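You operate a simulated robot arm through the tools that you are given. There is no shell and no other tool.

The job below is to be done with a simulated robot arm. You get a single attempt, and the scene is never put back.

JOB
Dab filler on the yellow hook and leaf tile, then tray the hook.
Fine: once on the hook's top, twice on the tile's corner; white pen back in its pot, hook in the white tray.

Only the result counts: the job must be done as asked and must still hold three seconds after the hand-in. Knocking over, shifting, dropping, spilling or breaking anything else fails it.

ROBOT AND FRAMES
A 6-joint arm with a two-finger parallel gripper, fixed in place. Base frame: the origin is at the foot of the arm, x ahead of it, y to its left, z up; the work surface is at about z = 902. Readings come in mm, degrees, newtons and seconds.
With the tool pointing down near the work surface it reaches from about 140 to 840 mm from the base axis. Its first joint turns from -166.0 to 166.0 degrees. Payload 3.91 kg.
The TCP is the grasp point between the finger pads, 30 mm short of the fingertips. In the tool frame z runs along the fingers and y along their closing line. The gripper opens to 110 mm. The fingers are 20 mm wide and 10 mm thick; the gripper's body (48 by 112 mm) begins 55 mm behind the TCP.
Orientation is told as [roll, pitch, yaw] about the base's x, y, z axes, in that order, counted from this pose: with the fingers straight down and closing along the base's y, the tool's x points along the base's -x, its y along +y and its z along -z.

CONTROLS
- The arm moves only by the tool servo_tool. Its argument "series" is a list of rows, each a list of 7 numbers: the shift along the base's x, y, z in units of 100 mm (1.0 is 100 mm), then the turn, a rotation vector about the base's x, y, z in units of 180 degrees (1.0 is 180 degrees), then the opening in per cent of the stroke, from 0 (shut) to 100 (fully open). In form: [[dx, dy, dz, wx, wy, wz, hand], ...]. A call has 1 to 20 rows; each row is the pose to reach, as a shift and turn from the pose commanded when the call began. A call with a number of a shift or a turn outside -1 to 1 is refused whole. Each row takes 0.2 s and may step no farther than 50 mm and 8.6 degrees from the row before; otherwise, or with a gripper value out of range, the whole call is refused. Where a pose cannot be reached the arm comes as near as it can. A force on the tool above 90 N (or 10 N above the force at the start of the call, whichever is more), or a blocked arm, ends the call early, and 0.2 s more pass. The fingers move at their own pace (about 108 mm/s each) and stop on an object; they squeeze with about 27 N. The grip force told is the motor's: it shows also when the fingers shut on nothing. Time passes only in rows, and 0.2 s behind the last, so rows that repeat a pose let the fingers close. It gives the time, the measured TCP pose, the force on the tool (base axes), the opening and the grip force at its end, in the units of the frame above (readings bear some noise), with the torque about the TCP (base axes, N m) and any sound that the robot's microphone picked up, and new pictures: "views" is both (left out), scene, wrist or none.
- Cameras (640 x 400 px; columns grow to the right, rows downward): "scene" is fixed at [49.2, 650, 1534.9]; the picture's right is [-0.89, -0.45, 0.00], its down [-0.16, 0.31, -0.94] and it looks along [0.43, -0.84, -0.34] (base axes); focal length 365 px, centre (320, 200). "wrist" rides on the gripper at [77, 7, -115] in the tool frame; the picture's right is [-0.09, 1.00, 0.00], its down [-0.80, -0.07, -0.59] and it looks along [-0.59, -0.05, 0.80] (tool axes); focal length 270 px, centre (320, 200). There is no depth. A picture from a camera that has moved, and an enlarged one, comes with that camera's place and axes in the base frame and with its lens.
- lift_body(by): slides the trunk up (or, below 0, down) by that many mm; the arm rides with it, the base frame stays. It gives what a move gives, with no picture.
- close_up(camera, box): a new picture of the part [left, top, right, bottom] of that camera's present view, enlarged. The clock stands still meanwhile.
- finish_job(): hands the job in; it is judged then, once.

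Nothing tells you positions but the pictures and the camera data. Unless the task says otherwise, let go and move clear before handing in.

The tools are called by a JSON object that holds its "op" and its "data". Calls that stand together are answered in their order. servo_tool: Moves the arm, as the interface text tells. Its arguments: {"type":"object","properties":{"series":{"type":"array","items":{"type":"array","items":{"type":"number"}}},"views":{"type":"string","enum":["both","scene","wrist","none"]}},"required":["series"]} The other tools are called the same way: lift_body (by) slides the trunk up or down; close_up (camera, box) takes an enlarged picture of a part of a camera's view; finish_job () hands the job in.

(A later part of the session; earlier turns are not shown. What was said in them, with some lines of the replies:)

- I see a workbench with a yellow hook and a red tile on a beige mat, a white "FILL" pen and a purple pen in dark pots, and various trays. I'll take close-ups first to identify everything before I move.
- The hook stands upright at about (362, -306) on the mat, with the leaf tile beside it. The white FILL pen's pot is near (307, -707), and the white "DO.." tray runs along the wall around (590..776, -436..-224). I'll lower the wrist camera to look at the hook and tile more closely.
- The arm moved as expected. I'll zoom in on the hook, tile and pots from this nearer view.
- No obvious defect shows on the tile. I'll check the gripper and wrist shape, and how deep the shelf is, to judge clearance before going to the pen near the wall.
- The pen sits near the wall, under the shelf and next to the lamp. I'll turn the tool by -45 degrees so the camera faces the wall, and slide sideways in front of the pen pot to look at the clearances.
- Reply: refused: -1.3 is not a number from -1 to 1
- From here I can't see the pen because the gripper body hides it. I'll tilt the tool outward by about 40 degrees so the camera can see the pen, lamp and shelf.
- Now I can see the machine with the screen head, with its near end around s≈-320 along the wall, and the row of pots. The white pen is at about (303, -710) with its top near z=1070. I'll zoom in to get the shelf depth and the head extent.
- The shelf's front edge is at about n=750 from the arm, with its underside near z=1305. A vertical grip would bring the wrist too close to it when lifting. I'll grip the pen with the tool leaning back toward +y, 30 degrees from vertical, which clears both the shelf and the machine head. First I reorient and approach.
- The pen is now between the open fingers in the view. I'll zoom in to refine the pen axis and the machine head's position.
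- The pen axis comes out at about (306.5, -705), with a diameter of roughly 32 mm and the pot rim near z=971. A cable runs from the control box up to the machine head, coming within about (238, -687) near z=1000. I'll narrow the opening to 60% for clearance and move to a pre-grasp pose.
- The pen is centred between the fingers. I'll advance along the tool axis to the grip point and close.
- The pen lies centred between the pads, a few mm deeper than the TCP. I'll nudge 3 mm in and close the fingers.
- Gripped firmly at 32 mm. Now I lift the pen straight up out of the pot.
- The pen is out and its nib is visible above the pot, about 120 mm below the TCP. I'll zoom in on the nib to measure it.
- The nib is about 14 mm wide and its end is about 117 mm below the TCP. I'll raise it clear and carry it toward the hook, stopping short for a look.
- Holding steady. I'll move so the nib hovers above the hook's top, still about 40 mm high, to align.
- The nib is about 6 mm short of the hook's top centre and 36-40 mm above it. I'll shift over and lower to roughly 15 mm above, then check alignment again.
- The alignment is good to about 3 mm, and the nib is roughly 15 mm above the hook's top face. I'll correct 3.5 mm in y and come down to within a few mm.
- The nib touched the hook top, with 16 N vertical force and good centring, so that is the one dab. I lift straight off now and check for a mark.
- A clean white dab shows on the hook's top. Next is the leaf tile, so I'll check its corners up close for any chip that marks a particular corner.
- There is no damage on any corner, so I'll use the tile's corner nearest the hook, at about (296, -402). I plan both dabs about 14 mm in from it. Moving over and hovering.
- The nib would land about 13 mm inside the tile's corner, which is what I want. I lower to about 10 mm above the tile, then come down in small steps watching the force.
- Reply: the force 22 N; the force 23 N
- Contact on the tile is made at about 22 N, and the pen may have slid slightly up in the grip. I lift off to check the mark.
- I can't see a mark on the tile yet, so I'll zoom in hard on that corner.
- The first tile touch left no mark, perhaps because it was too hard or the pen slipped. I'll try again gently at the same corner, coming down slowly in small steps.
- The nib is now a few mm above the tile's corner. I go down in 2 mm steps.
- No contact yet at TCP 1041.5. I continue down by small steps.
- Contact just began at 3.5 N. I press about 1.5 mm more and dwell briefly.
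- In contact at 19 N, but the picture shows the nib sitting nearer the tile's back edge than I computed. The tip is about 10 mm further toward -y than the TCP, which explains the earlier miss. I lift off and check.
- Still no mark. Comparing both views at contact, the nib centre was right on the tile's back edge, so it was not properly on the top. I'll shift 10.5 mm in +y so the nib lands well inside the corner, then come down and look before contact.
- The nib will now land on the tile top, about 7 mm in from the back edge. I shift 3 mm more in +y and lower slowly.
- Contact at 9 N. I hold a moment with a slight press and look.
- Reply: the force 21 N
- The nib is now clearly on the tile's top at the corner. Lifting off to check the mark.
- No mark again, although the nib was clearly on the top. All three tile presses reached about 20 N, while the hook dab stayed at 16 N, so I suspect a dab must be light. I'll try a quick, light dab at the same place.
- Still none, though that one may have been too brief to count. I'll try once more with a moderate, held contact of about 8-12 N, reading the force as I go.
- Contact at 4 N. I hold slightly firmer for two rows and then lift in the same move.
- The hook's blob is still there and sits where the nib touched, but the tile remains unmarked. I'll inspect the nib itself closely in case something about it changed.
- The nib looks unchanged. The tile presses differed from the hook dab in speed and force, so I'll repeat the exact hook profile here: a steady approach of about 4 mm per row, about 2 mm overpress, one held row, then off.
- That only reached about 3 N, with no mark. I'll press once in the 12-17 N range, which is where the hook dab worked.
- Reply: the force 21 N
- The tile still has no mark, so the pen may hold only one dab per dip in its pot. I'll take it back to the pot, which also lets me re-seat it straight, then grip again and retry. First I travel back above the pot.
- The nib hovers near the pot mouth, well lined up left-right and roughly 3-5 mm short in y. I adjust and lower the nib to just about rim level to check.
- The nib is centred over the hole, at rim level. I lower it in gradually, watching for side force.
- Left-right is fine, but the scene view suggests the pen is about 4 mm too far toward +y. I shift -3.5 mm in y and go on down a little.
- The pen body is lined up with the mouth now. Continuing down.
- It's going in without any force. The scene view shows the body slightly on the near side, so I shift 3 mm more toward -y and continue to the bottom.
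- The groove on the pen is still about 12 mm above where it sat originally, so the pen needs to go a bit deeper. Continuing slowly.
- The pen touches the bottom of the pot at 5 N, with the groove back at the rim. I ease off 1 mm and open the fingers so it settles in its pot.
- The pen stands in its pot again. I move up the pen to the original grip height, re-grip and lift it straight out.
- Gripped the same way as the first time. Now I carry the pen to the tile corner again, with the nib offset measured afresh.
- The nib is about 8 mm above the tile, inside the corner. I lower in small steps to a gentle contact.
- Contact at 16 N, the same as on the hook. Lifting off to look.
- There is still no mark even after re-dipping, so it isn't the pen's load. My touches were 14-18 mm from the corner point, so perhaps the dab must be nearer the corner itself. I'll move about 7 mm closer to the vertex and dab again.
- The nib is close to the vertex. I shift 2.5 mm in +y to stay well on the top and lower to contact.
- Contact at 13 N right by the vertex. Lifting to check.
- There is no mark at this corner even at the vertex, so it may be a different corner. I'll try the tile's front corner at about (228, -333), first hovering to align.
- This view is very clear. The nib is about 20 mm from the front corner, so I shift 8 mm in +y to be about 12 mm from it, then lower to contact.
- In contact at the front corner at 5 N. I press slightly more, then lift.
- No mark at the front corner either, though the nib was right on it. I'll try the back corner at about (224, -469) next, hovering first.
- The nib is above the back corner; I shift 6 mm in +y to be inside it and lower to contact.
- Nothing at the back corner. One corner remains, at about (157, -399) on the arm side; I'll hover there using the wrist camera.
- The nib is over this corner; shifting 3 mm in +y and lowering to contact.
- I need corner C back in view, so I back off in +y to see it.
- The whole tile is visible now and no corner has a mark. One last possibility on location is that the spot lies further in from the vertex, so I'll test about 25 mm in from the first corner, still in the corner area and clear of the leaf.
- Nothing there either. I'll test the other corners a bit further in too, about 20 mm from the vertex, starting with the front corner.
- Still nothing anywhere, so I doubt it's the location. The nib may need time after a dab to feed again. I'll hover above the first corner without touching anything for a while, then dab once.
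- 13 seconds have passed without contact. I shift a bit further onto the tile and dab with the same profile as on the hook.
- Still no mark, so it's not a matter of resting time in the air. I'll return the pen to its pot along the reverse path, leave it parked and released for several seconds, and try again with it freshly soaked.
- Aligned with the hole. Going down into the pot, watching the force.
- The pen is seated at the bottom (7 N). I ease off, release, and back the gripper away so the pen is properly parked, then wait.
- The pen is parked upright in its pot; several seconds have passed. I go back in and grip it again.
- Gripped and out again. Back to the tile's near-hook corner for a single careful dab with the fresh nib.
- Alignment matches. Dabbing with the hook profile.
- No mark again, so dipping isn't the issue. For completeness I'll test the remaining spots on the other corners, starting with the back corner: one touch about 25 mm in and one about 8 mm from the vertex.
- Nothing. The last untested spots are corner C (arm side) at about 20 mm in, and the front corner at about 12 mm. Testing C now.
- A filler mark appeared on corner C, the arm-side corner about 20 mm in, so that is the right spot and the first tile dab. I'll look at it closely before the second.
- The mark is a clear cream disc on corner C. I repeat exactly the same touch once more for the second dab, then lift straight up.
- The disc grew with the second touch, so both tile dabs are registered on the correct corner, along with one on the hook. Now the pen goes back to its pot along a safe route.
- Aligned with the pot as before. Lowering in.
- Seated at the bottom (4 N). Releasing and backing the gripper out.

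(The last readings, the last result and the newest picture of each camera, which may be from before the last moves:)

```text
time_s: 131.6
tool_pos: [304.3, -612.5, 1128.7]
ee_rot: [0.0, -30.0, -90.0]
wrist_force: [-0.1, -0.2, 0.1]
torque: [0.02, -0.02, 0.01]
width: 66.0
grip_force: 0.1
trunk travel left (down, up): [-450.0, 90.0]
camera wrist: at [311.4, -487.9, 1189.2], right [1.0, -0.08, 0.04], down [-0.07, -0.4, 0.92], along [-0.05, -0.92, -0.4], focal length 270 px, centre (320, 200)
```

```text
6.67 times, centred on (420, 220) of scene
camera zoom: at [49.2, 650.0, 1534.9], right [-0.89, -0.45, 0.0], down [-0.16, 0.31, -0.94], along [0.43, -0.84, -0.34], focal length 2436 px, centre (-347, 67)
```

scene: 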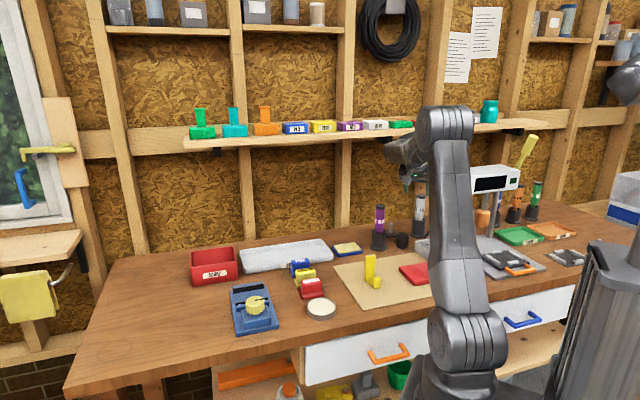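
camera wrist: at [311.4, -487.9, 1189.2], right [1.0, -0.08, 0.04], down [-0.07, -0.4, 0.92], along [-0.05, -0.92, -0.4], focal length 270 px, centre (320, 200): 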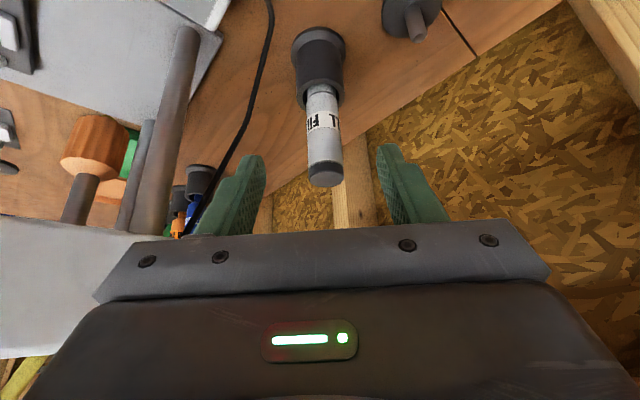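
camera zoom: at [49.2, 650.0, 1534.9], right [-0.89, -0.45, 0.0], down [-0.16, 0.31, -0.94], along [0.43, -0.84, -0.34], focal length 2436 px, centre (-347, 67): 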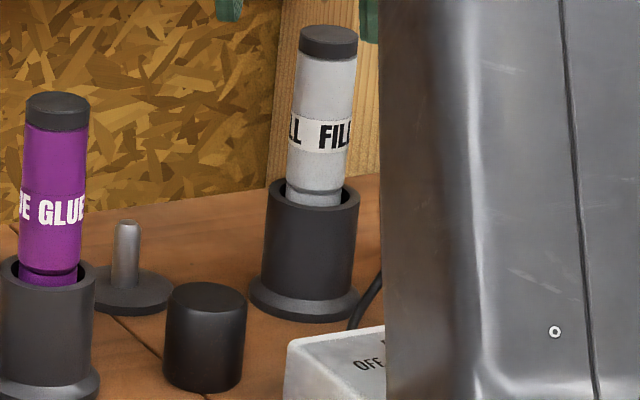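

The white pen is back upright in its pot. Next is the hook: I move away, straighten the tool to vertical and turn it so the fingers will close across the hook's plate width, stopping above for a look.

{"op": "servo_tool", "data": {"series": [[0.05, 0.45, 0.12, 0, 0, 0, 60], [0.1, 0.9, 0.235, 0, 0, 0, 60], [0.1, 1.0, 0.235, 0, 0, 0, 60]], "views": "none"}}

{"op": "servo_tool", "data": {"series": [[0.03, 0.25, 0, 0.0417, 0, 0, 60], [0.06, 0.5, 0, 0.0833, 0, 0, 60], [0.08, 0.75, 0, 0.125, 0, 0, 60], [0.1, 1.0, 0, 0.1667, 0, 0, 60]], "views": "none"}}

{"op": "servo_tool", "data": {"series": [[0.01, 0.15, 0, 0, 0, 0.042, 60], [0.02, 0.3, 0, 0, 0, 0.084, 60], [0.03, 0.45, 0, 0, 0, 0.126, 60], [0.04, 0.6, 0, 0, 0, 0.168, 60], [0.05, 0.75, 0, 0, 0, 0.21, 60], [0.06, 0.9, 0, 0, 0, 0.252, 60], [0.066, 1.0, 0, 0, 0, 0.2944, 60]], "views": "none"}}

{"op": "servo_tool", "data": {"series": [[0, 0.2, 0, 0, 0, 0, 60], [0, 0.357, 0, 0, 0, 0, 60], [0, 0.357, 0, 0, 0, 0, 60]], "views": "both"}}

{"op": "close_up", "data": {"camera": "wrist", "box": [260, 60, 380, 200]}}

```text
time_s: 132.4
tool_pos: [314.6, -512.8, 1151.5]
ee_rot: [0.1, -30.0, -90.0]
wrist_force: [0.6, 0.1, 0.0]
torque: [0.0, -0.02, -0.03]
width: 66.4
grip_force: 0.0
trunk travel left (down, up): [-450.0, 90.0]
```

```text
time_s: 133.4
tool_pos: [324.5, -415.3, 1152.2]
ee_rot: [0.0, 0.2, -90.0]
wrist_force: [0.1, -0.2, -0.3]
torque: [0.01, 0.01, -0.03]
width: 65.8
grip_force: 0.1
trunk travel left (down, up): [-450.0, 90.0]
```

```text
time_s: 135.0
tool_pos: [331.7, -314.3, 1151.5]
ee_rot: [0.0, 0.1, -36.9]
wrist_force: [-0.4, 1.1, -0.1]
torque: [0.01, 0.03, -0.02]
width: 66.1
grip_force: 0.0
trunk travel left (down, up): [-450.0, 90.0]
```

```text
time_s: 135.8
tool_pos: [331.9, -279.7, 1151.6]
ee_rot: [-0.1, 0.0, -37.0]
wrist_force: [0.7, 0.4, 0.0]
torque: [-0.03, -0.01, 0.0]
width: 65.9
grip_force: 0.1
trunk travel left (down, up): [-450.0, 90.0]
camera wrist: at [274.7, -226.3, 1266.9], right [0.67, 0.74, 0.0], down [0.6, -0.54, 0.59], along [0.44, -0.4, -0.8], focal length 270 px, centre (320, 200)
```

scene: 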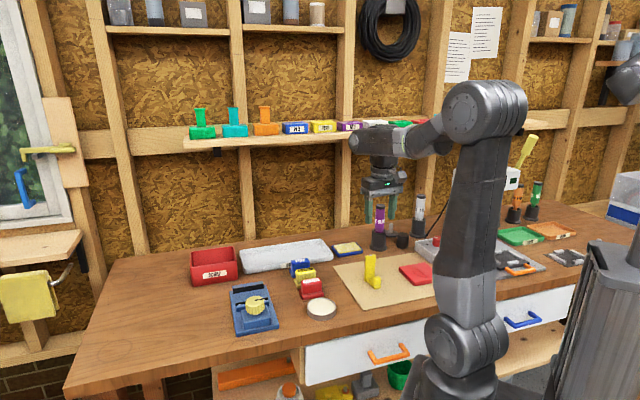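
wrist: 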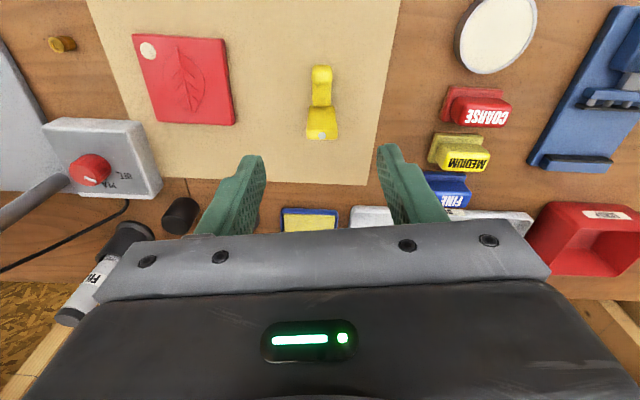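

```text
2.86 times, centred on (320, 130) of wrist
camera zoom: at [274.7, -226.3, 1266.9], right [0.67, 0.74, 0.0], down [0.6, -0.54, 0.59], along [0.44, -0.4, -0.8], focal length 772 px, centre (320, 400)
```

zoom: 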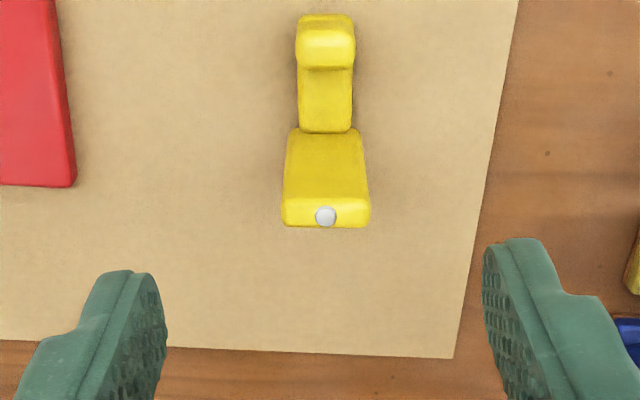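

The hook faces the camera squarely, with its top centre at about (360.5, -300) and the plate width along roughly 46.6 degrees. I trim the yaw by -6.4 degrees, move over it and come down to just above its top.

{"op": "servo_tool", "data": {"series": [[0.15, -0.1, 0, 0, 0, -0.02, 60], [0.293, -0.21, 0, 0, 0, -0.0356, 60], [0.293, -0.21, -0.4, 0, 0, -0.0356, 60], [0.293, -0.21, -0.8, 0, 0, -0.0356, 60], [0.293, -0.21, -1.0, 0, 0, -0.0356, 60], [0.293, -0.21, -1.0, 0, 0, -0.0356, 60]], "views": "both"}}

{"op": "close_up", "data": {"camera": "wrist", "box": [220, 20, 420, 220]}}

{"op": "close_up", "data": {"camera": "scene", "box": [340, 200, 420, 300]}}

```text
time_s: 137.2
tool_pos: [360.1, -299.2, 1049.7]
ee_rot: [0.0, 0.0, -43.4]
wrist_force: [-0.4, -0.1, 0.6]
torque: [0.01, 0.0, 0.0]
width: 66.0
grip_force: 0.2
trunk travel left (down, up): [-450.0, 90.0]
camera wrist: at [310.6, -240.9, 1165.2], right [0.75, 0.66, 0.0], down [0.53, -0.6, 0.59], along [0.39, -0.44, -0.8], focal length 270 px, centre (320, 200)
```

scene: 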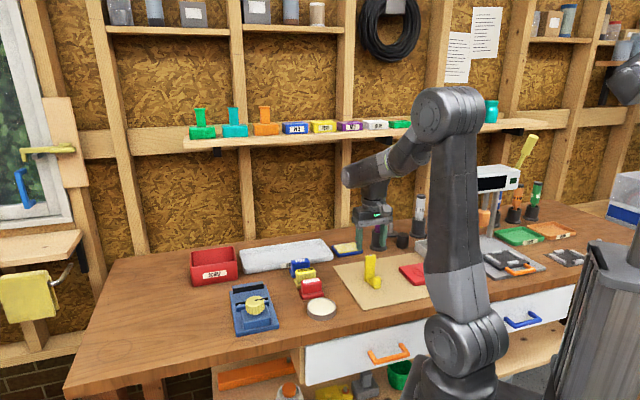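
wrist: 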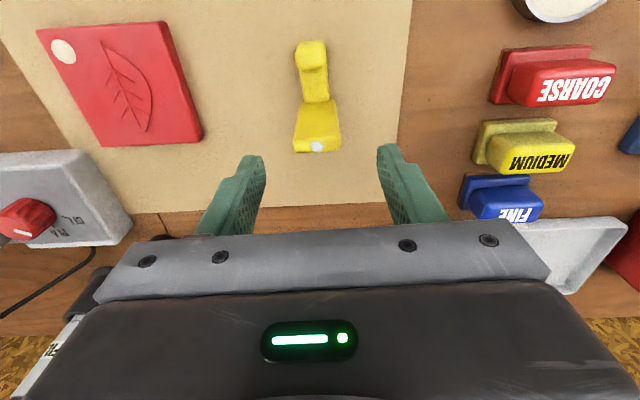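

```text
2.00 times, centred on (320, 120) of wrist
camera zoom: at [310.6, -240.9, 1165.2], right [0.75, 0.66, 0.0], down [0.53, -0.6, 0.59], along [0.39, -0.44, -0.8], focal length 541 px, centre (320, 360)
```

zoom: 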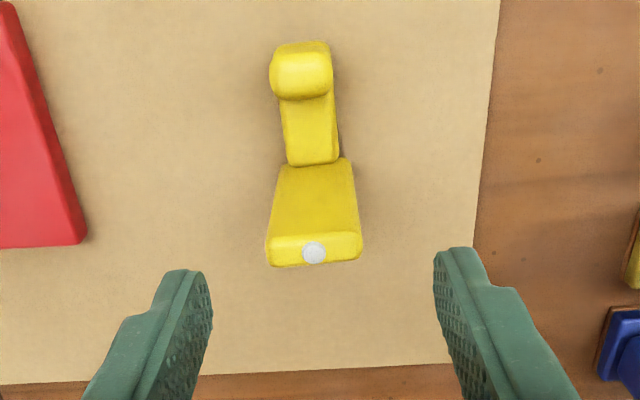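

```text
4.00 times, centred on (380, 250) of scene
camera zoom: at [49.2, 650.0, 1534.9], right [-0.89, -0.45, 0.0], down [-0.16, 0.31, -0.94], along [0.43, -0.84, -0.34], focal length 1461 px, centre (80, 0)
```

zoom: 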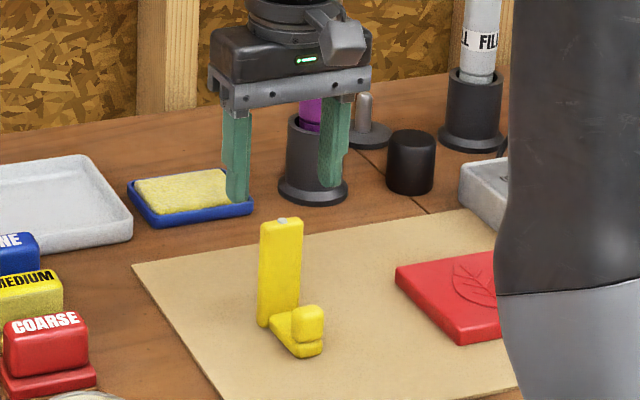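

The hook is centred between the fingers. Descending to the grip height and closing gently.

{"op": "servo_tool", "data": {"series": [[0.005, -0.008, -0.3, 0, 0, 0, 60], [0.005, -0.008, -0.6, 0, 0, 0, 60], [0.005, -0.008, -0.85, 0, 0, 0, 60], [0.005, -0.008, -0.87, 0, 0, 0, 60]], "views": "both"}}

{"op": "close_up", "data": {"camera": "scene", "box": [340, 200, 420, 300]}}

```text
time_s: 138.2
tool_pos: [360.9, -301.6, 963.4]
ee_rot: [0.1, 0.0, -43.5]
wrist_force: [0.0, 0.0, -0.7]
torque: [0.01, 0.03, -0.04]
width: 66.1
grip_force: 0.0
trunk travel left (down, up): [-450.0, 90.0]
camera wrist: at [311.0, -241.6, 1078.6], right [0.75, 0.66, 0.0], down [0.53, -0.6, 0.59], along [0.39, -0.44, -0.8], focal length 270 px, centre (320, 200)
```

scene: 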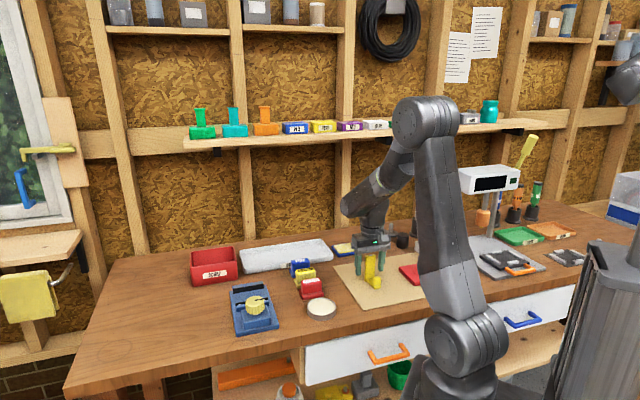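
wrist: 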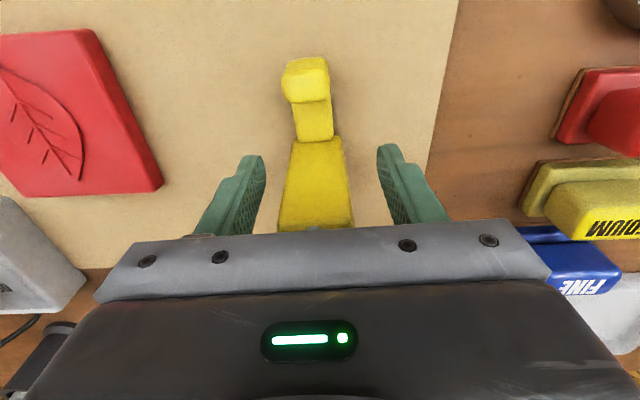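

```text
4.00 times, centred on (380, 250) of scene
camera zoom: at [49.2, 650.0, 1534.9], right [-0.89, -0.45, 0.0], down [-0.16, 0.31, -0.94], along [0.43, -0.84, -0.34], focal length 1461 px, centre (80, 0)
```

zoom: 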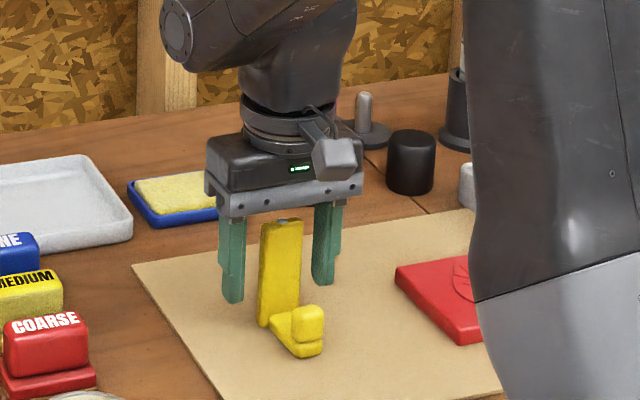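

The plate is between the fingers with clearance under the palm. Closing.

{"op": "servo_tool", "data": {"series": [[0, 0, 0, 0, 0, 0, 30], [0, 0, 0, 0, 0, 0, 0], [0, 0, 0, 0, 0, 0, 0], [0, 0, 0, 0, 0, 0, 0]], "views": "wrist"}}

```text
time_s: 139.2
tool_pos: [361.4, -300.4, 964.1]
ee_rot: [0.0, -0.1, -43.3]
wrist_force: [0.2, 0.5, 0.1]
torque: [-0.03, -0.01, 0.03]
width: 33.3
grip_force: 26.5
trunk travel left (down, up): [-450.0, 90.0]
camera wrist: at [311.0, -241.5, 1078.8], right [0.75, 0.66, 0.0], down [0.53, -0.6, 0.59], along [0.39, -0.44, -0.8], focal length 270 px, centre (320, 200)
```

wrist: 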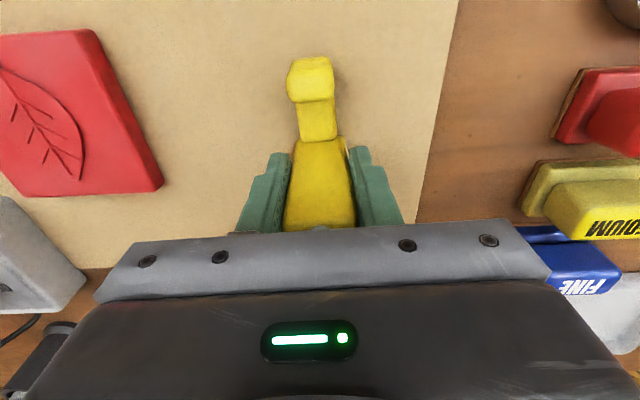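

Gripped at 33 mm. Lifting the hook and checking that it hangs well.

{"op": "servo_tool", "data": {"series": [[0, 0, 0.1, 0, 0, 0, 0], [0, 0, 0.3, 0, 0, 0, 0], [0, 0, 0.55, 0, 0, 0, 0], [0, 0, 0.82, 0, 0, 0, 0], [0, 0, 0.82, 0, 0, 0, 0]], "views": "both"}}

{"op": "close_up", "data": {"camera": "scene", "box": [340, 180, 420, 280]}}

{"op": "close_up", "data": {"camera": "scene", "box": [180, 220, 380, 345]}}

```text
time_s: 140.4
tool_pos: [361.3, -301.4, 1046.5]
ee_rot: [0.0, 0.0, -43.3]
wrist_force: [0.4, 0.1, -0.6]
torque: [-0.03, 0.01, 0.02]
width: 33.2
grip_force: 26.9
trunk travel left (down, up): [-450.0, 90.0]
camera wrist: at [310.5, -241.7, 1161.5], right [0.75, 0.66, 0.0], down [0.53, -0.6, 0.59], along [0.39, -0.44, -0.8], focal length 270 px, centre (320, 200)
```

scene: 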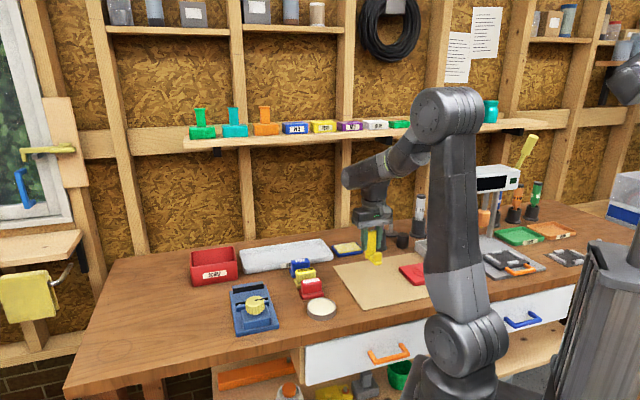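
wrist: 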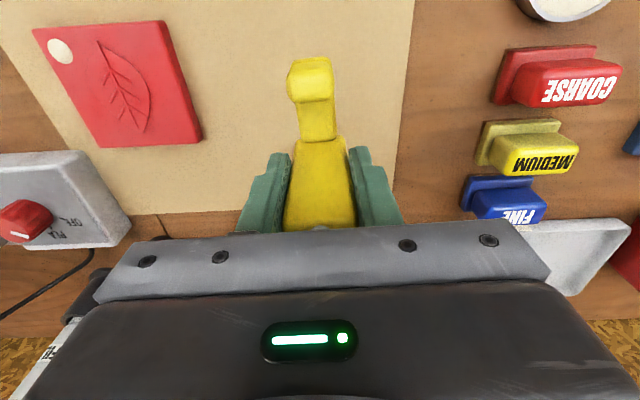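

```text
4.00 times, centred on (380, 230) of scene
camera zoom: at [49.2, 650.0, 1534.9], right [-0.89, -0.45, 0.0], down [-0.16, 0.31, -0.94], along [0.43, -0.84, -0.34], focal length 1461 px, centre (80, 80)
```

zoom: 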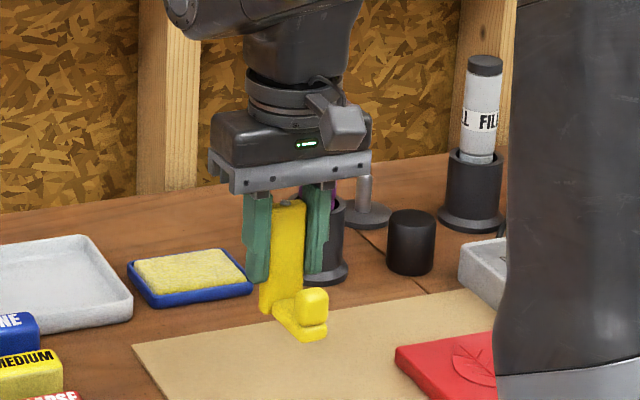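

```text
3.20 times, centred on (280, 282) of scene
camera zoom: at [49.2, 650.0, 1534.9], right [-0.89, -0.45, 0.0], down [-0.16, 0.31, -0.94], along [0.43, -0.84, -0.34], focal length 1169 px, centre (448, -64)
```

zoom: 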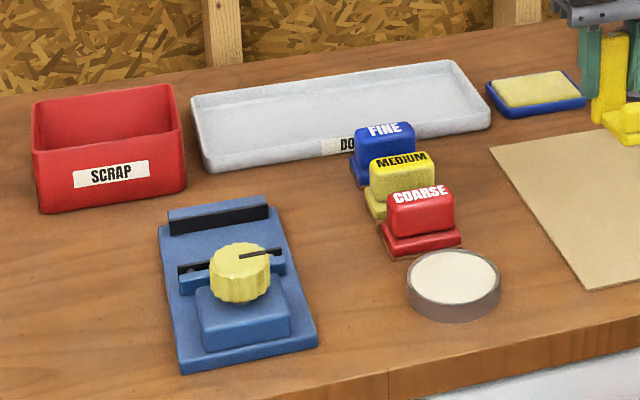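

The hook hangs straight, and the dab is intact. Carrying it over to the white tray.

{"op": "servo_tool", "data": {"series": [[0.3, -0.05, 0, 0, 0, 0, 0], [0.65, -0.11, 0, 0, 0, 0, 0], [1.0, -0.17, 0, 0, 0, 0, 0]], "views": "none"}}

{"op": "servo_tool", "data": {"series": [[0.35, -0.06, 0, 0, 0, 0, 0], [0.7, -0.12, 0, 0, 0, 0, 0], [1.0, -0.17, 0, 0, 0, 0, 0]], "views": "both"}}

{"op": "close_up", "data": {"camera": "scene", "box": [230, 170, 390, 300]}}

```text
time_s: 141.2
tool_pos: [462.5, -318.2, 1045.6]
ee_rot: [0.0, 0.1, -43.5]
wrist_force: [-0.7, -0.3, -0.4]
torque: [-0.01, 0.0, -0.03]
width: 33.3
grip_force: 26.9
trunk travel left (down, up): [-450.0, 90.0]
```

```text
time_s: 142.0
tool_pos: [562.6, -335.6, 1045.1]
ee_rot: [-0.1, 0.1, -43.5]
wrist_force: [0.3, -0.1, -1.0]
torque: [-0.02, -0.02, -0.02]
width: 33.6
grip_force: 27.0
trunk travel left (down, up): [-450.0, 90.0]
camera wrist: at [512.2, -276.2, 1159.8], right [0.75, 0.66, 0.0], down [0.53, -0.6, 0.59], along [0.39, -0.44, -0.8], focal length 270 px, centre (320, 200)
```

scene: 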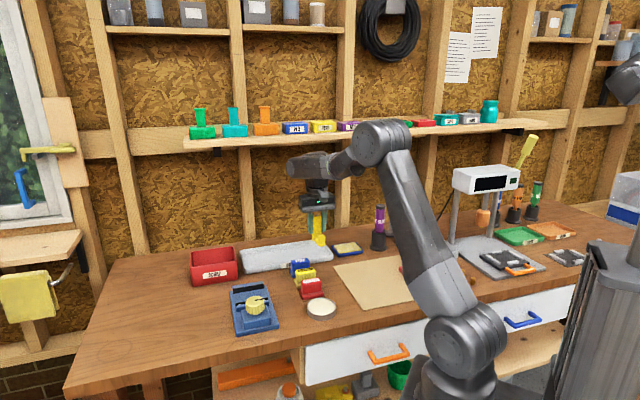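
wrist: 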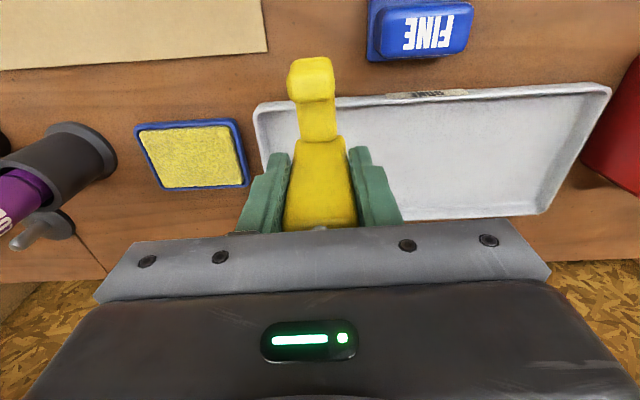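

```text
3.08 times, centred on (310, 235) of scene
camera zoom: at [49.2, 650.0, 1534.9], right [-0.89, -0.45, 0.0], down [-0.16, 0.31, -0.94], along [0.43, -0.84, -0.34], focal length 1124 px, centre (351, 92)
```

zoom: 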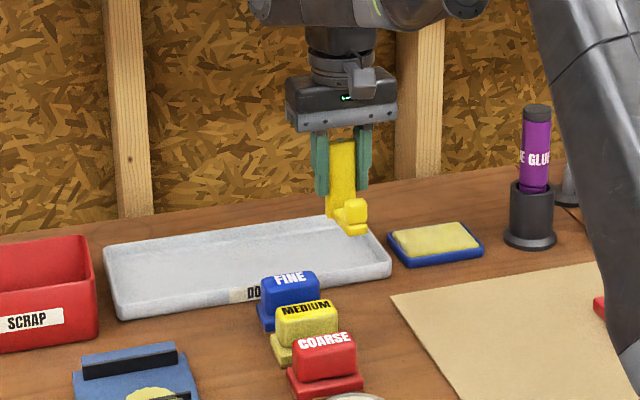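

The tray's rim spans roughly n 627–762. I move above the tray's interior and lower a bit for a check.

{"op": "servo_tool", "data": {"series": [[0.4, -0.065, -0.08, 0, 0, 0, 0], [0.762, -0.123, -0.2, 0, 0, 0, 0], [0.762, -0.123, -0.35, 0, 0, 0, 0], [0.762, -0.123, -0.35, 0, 0, 0, 0]], "views": "both"}}

{"op": "close_up", "data": {"camera": "scene", "box": [230, 170, 390, 300]}}

```text
time_s: 143.0
tool_pos: [637.0, -347.3, 1010.9]
ee_rot: [0.0, -0.1, -43.5]
wrist_force: [0.1, 0.1, -0.2]
torque: [-0.03, -0.03, -0.01]
width: 33.6
grip_force: 26.4
trunk travel left (down, up): [-450.0, 90.0]
camera wrist: at [587.5, -288.4, 1125.0], right [0.75, 0.66, 0.0], down [0.53, -0.6, 0.59], along [0.39, -0.44, -0.8], focal length 270 px, centre (320, 200)
```

scene: 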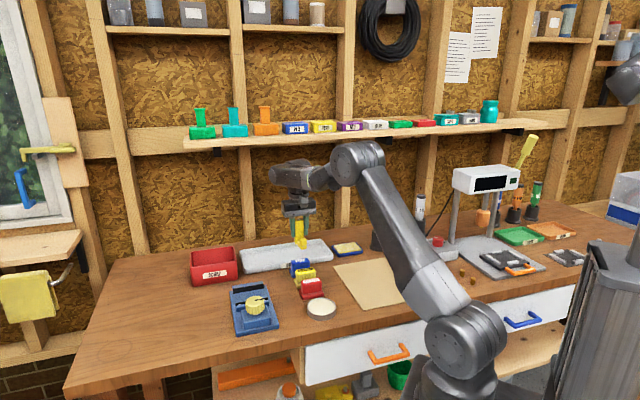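
wrist: 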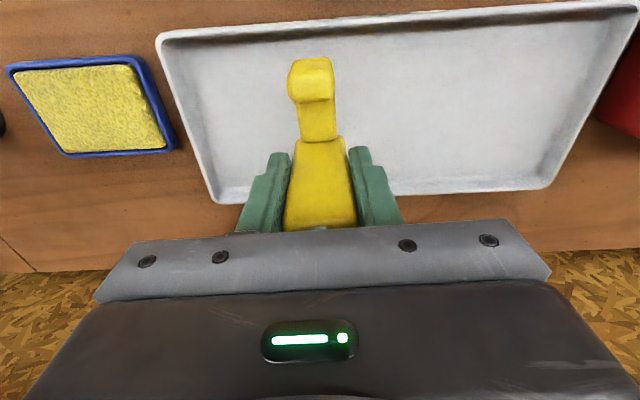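

```text
3.08 times, centred on (310, 235) of scene
camera zoom: at [49.2, 650.0, 1534.9], right [-0.89, -0.45, 0.0], down [-0.16, 0.31, -0.94], along [0.43, -0.84, -0.34], focal length 1124 px, centre (351, 92)
```

zoom: 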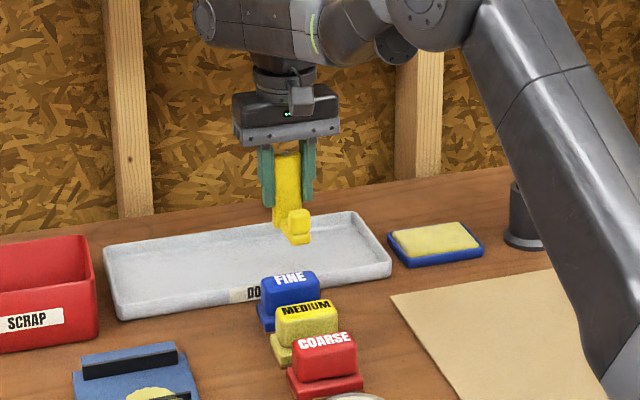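

I shift about 12 mm further into the tray so the hook's foot clears the front wall, then lower in steps.

{"op": "servo_tool", "data": {"series": [[0.085, -0.085, 0, 0, 0, 0, 0], [0.085, -0.085, -0.15, 0, 0, 0, 0], [0.085, -0.085, -0.3, 0, 0, 0, 0], [0.085, -0.085, -0.38, 0, 0, 0, 0]], "views": "both"}}

{"op": "close_up", "data": {"camera": "scene", "box": [260, 200, 360, 280]}}

```text
time_s: 144.0
tool_pos: [647.5, -355.6, 973.4]
ee_rot: [0.0, 0.0, -43.4]
wrist_force: [-0.4, 0.5, -1.1]
torque: [0.0, 0.0, 0.0]
width: 33.5
grip_force: 27.4
trunk travel left (down, up): [-450.0, 90.0]
camera wrist: at [596.3, -296.6, 1087.8], right [0.75, 0.66, 0.0], down [0.53, -0.6, 0.59], along [0.39, -0.44, -0.8], focal length 270 px, centre (320, 200)
```

scene: 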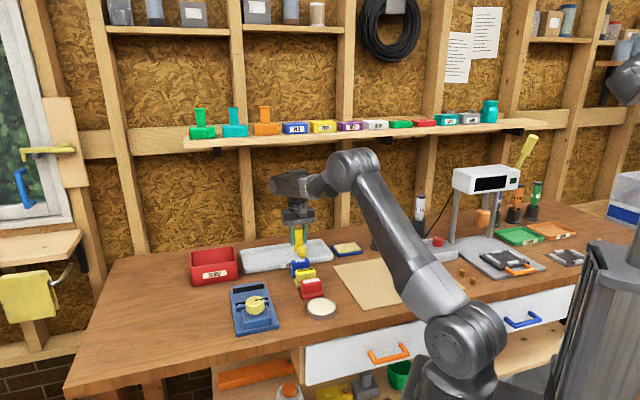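
wrist: 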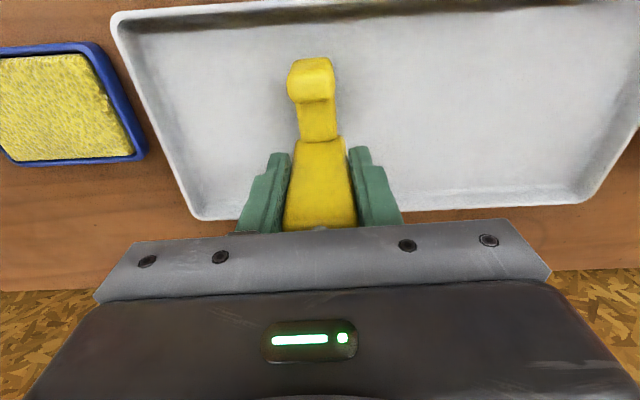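

```text
5.00 times, centred on (310, 240) of scene
camera zoom: at [49.2, 650.0, 1534.9], right [-0.89, -0.45, 0.0], down [-0.16, 0.31, -0.94], along [0.43, -0.84, -0.34], focal length 1827 px, centre (370, 0)
```

zoom: 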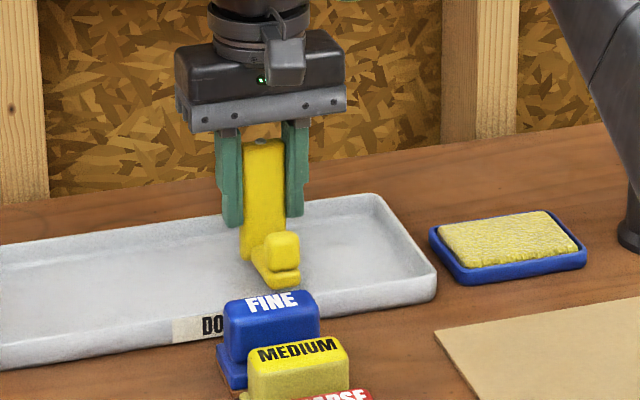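

The hook is well inside the tray, roughly 12 mm above its floor. Lowering slowly until it touches.

{"op": "servo_tool", "data": {"series": [[0, 0, -0.04, 0, 0, 0, 0], [0, 0, -0.08, 0, 0, 0, 0]], "views": "none"}}

```text
time_s: 144.6
tool_pos: [646.3, -356.4, 962.7]
ee_rot: [0.0, -0.1, -43.4]
wrist_force: [0.0, -0.1, -0.7]
torque: [0.01, 0.0, 0.02]
width: 33.2
grip_force: 27.1
trunk travel left (down, up): [-450.0, 90.0]
```

{"op": "servo_tool", "data": {"series": [[0, 0, -0.02, 0, 0, 0, 0], [0, 0, -0.03, 0, 0, 0, 0]], "views": "none"}}

```text
time_s: 145.2
tool_pos: [646.6, -355.3, 963.3]
ee_rot: [0.0, -0.2, -43.5]
wrist_force: [2.2, -1.7, 10.3]
torque: [0.22, 0.18, -0.01]
width: 33.3
grip_force: 26.9
trunk travel left (down, up): [-450.0, 90.0]
```

Contact with the tray floor (10 N). I ease off a little and open the fingers.

{"op": "servo_tool", "data": {"series": [[0, 0, 0.012, 0, 0, 0, 0], [0, 0, 0.012, 0, 0, 0, 33], [0, 0, 0.012, 0, 0, 0, 45], [0, 0, 0.012, 0, 0, 0, 60], [0, 0, 0.012, 0, 0, 0, 60]], "views": "both"}}

{"op": "close_up", "data": {"camera": "scene", "box": [260, 200, 360, 280]}}

```text
time_s: 146.4
tool_pos: [646.7, -355.5, 962.1]
ee_rot: [0.0, -0.1, -43.4]
wrist_force: [0.1, -0.3, 0.3]
torque: [0.0, 0.0, 0.0]
width: 65.9
grip_force: 0.1
trunk travel left (down, up): [-450.0, 90.0]
camera wrist: at [595.9, -297.0, 1077.9], right [0.75, 0.66, 0.0], down [0.53, -0.6, 0.59], along [0.39, -0.44, -0.8], focal length 270 px, centre (320, 200)
```

scene: 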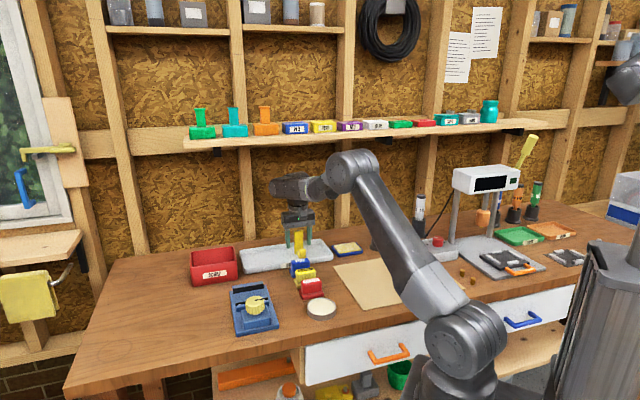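
wrist: 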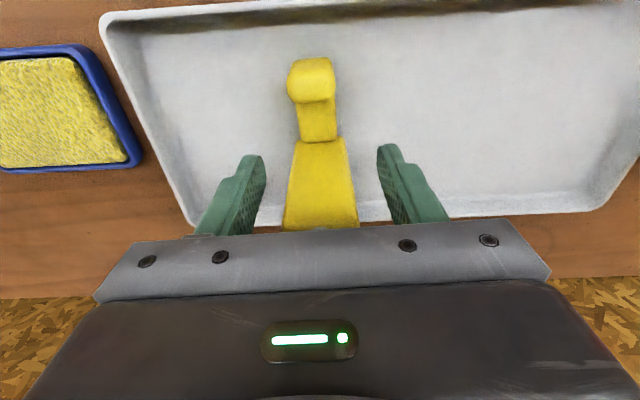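

```text
5.00 times, centred on (310, 240) of scene
camera zoom: at [49.2, 650.0, 1534.9], right [-0.89, -0.45, 0.0], down [-0.16, 0.31, -0.94], along [0.43, -0.84, -0.34], focal length 1827 px, centre (370, 0)
```

zoom: 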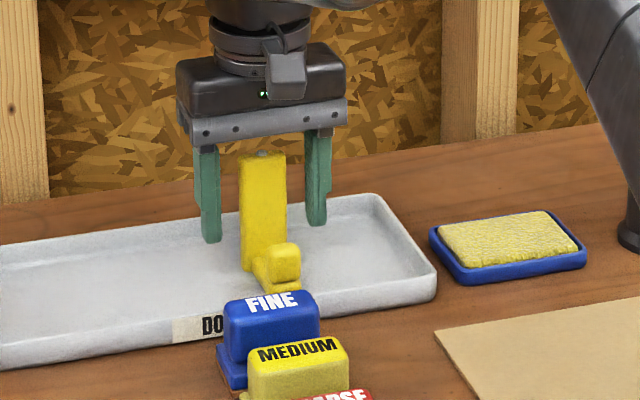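

The hook stands upright in the tray, free of the fingers. I rise a bit and retreat toward the front so the wrist stays clear of the shelf, then go up.

{"op": "servo_tool", "data": {"series": [[0, 0, 0.2, 0, 0, 0, 60], [0, 0, 0.45, 0, 0, 0, 60], [-0.2, 0.2, 0.5, 0, 0, 0, 60], [-0.45, 0.45, 0.6, 0, 0, 0, 60], [-0.7, 0.7, 0.8, 0, 0, 0, 60], [-0.95, 0.95, 1.0, 0, 0, 0, 60]], "views": "both"}}

{"op": "close_up", "data": {"camera": "scene", "box": [260, 200, 360, 280]}}

{"op": "close_up", "data": {"camera": "wrist", "box": [200, 60, 440, 220]}}

{"op": "close_up", "data": {"camera": "scene", "box": [340, 180, 480, 300]}}

```text
time_s: 147.8
tool_pos: [549.7, -259.8, 1063.6]
ee_rot: [0.0, 0.0, -43.4]
wrist_force: [0.5, -0.3, 0.3]
torque: [0.01, 0.0, 0.02]
width: 65.7
grip_force: 0.0
trunk travel left (down, up): [-450.0, 90.0]
camera wrist: at [499.1, -200.9, 1179.0], right [0.75, 0.66, 0.0], down [0.53, -0.6, 0.6], along [0.39, -0.45, -0.8], focal length 270 px, centre (320, 200)
```

scene: 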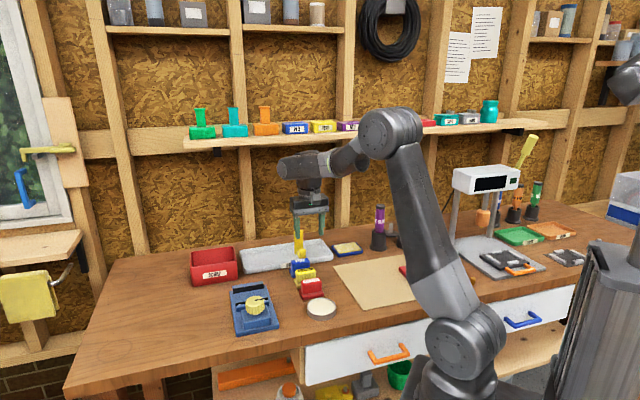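
wrist: 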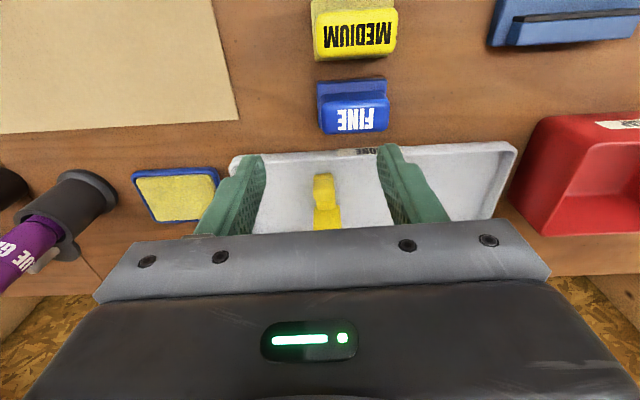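

```text
5.00 times, centred on (310, 240) of scene
camera zoom: at [49.2, 650.0, 1534.9], right [-0.89, -0.45, 0.0], down [-0.16, 0.31, -0.94], along [0.43, -0.84, -0.34], focal length 1827 px, centre (370, 0)
```

zoom: 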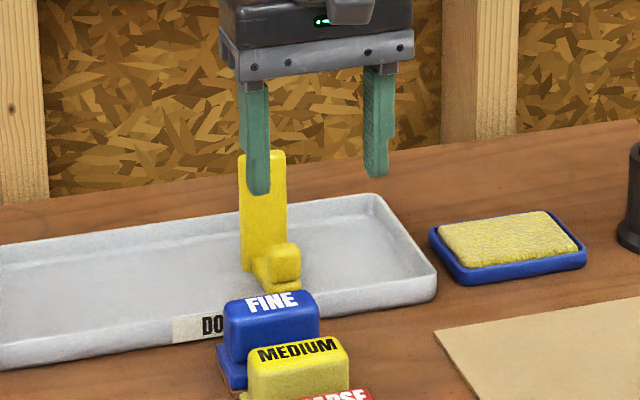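

```text
2.50 times, centred on (320, 140) of wrist
camera zoom: at [499.1, -200.9, 1179.0], right [0.75, 0.66, 0.0], down [0.53, -0.6, 0.6], along [0.39, -0.45, -0.8], focal length 676 px, centre (320, 350)
```

zoom: 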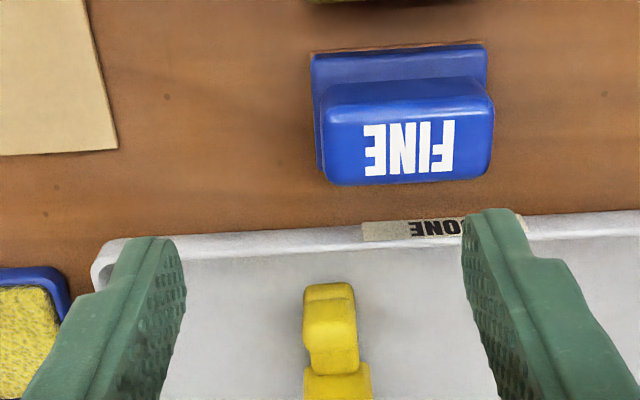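

```text
3.33 times, centred on (410, 240) of scene
camera zoom: at [49.2, 650.0, 1534.9], right [-0.89, -0.45, 0.0], down [-0.16, 0.31, -0.94], along [0.43, -0.84, -0.34], focal length 1218 px, centre (20, 67)
```

zoom: 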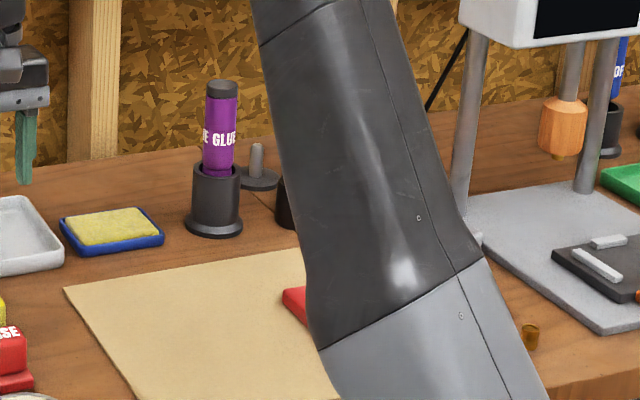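

The hook stands in the white "DONE" tray. I move the arm well clear and take a final look at everything.

{"op": "servo_tool", "data": {"series": [[-0.2, 0.1, 0.4, 0, 0, 0, 60], [-0.5, 0.2, 0.7, 0, 0, 0, 60], [-0.9, 0.2, 0.9, 0, 0, 0, 60], [-1.0, 0.2, 1.0, 0, 0, 0, 60]], "views": "none"}}

{"op": "servo_tool", "data": {"series": [[-0.4, 0, 0.2, 0, 0, 0, 60], [-0.8, 0, 0.4, 0, 0, 0, 60], [-1.0, 0, 0.5, 0, 0, 0, 60], [-1.0, 0, 0.5, 0, 0, 0, 60], [-1.0, 0, 0.5, 0, 0, 0, 60]], "views": "both"}}

{"op": "close_up", "data": {"camera": "scene", "box": [340, 180, 500, 300]}}

{"op": "close_up", "data": {"camera": "scene", "box": [250, 210, 350, 290]}}

```text
time_s: 148.8
tool_pos: [450.2, -240.2, 1164.0]
ee_rot: [0.1, 0.0, -43.3]
wrist_force: [0.6, -0.2, 0.3]
torque: [0.04, -0.05, -0.03]
width: 65.9
grip_force: 0.1
trunk travel left (down, up): [-450.0, 90.0]
```

```text
time_s: 150.0
tool_pos: [349.5, -240.2, 1213.9]
ee_rot: [0.1, 0.0, -43.4]
wrist_force: [-0.3, 0.4, 0.3]
torque: [-0.02, 0.01, 0.02]
width: 66.1
grip_force: 0.0
trunk travel left (down, up): [-450.0, 90.0]
camera wrist: at [299.3, -181.8, 1328.5], right [0.75, 0.66, 0.0], down [0.53, -0.6, 0.59], along [0.39, -0.44, -0.8], focal length 270 px, centre (320, 200)
```

scene: 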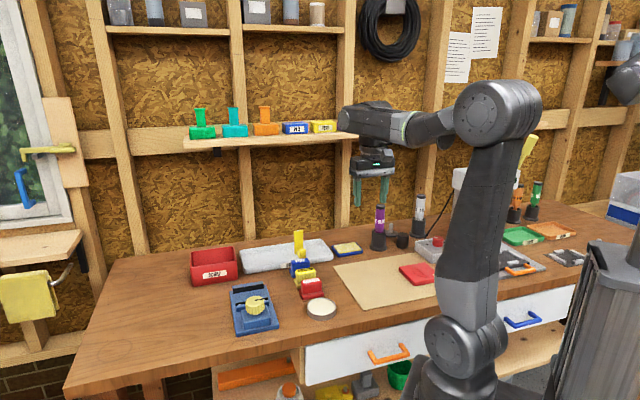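
wrist: 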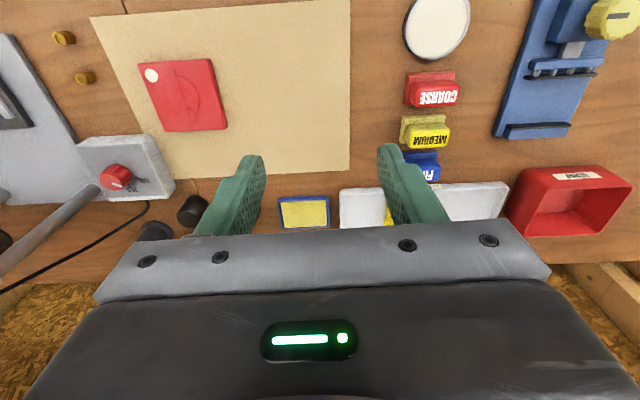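

```text
3.33 times, centred on (420, 240) of scene
camera zoom: at [49.2, 650.0, 1534.9], right [-0.89, -0.45, 0.0], down [-0.16, 0.31, -0.94], along [0.43, -0.84, -0.34], focal length 1218 px, centre (-13, 67)
```

zoom: 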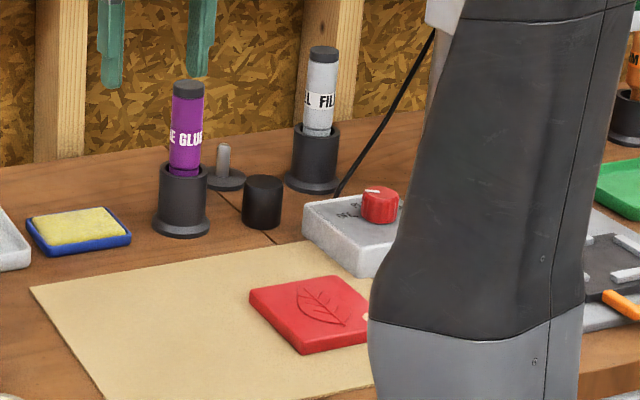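

```text
5.00 times, centred on (300, 250) of scene
camera zoom: at [49.2, 650.0, 1534.9], right [-0.89, -0.45, 0.0], down [-0.16, 0.31, -0.94], along [0.43, -0.84, -0.34], focal length 1827 px, centre (420, -50)
```

zoom: 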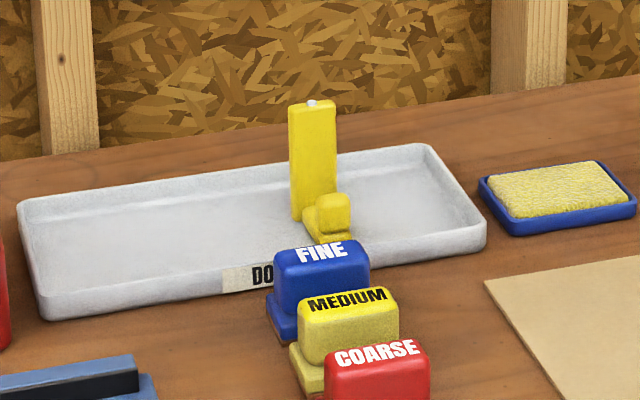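

Final state:
- The hook stands in the white tray with its single dab.
- The white pen is upright in its pot.
- The leaf tile has its twice-dabbed mark on the corner.
- Nothing else looks disturbed, and the gripper is open and clear.

I hand in the job.

{"op": "finish_job", "data": {}}

```text
The job is handed in.
```

I've handed the job in. Every step was done, but the tile was touched many more times than the job asked, and I can't be sure how the judge counts that.

- **Hook:** it has one filler dab on top and stands upright in the white "DONE" tray. The dab was intact after the move.
- **Tile:** two touches left filler on the arm-side corner, about 20 mm in from the edge point. A disc appeared on the first and grew on the second.
- **Extra touches on the tile:** before finding that spot I touched all four corners roughly 18 times with the pen. None of them left a visible mark. If the judge counts bare contacts rather than deposited filler, the tile will be over two.
- **Pen:** the white pen is back upright in its pot. I put it back and took it out twice along the way, thinking it needed re-dipping, but that made no difference.
- **Everything else:** nothing looked moved, dropped or knocked over in the final pictures, and the gripper was open and clear before I handed in.
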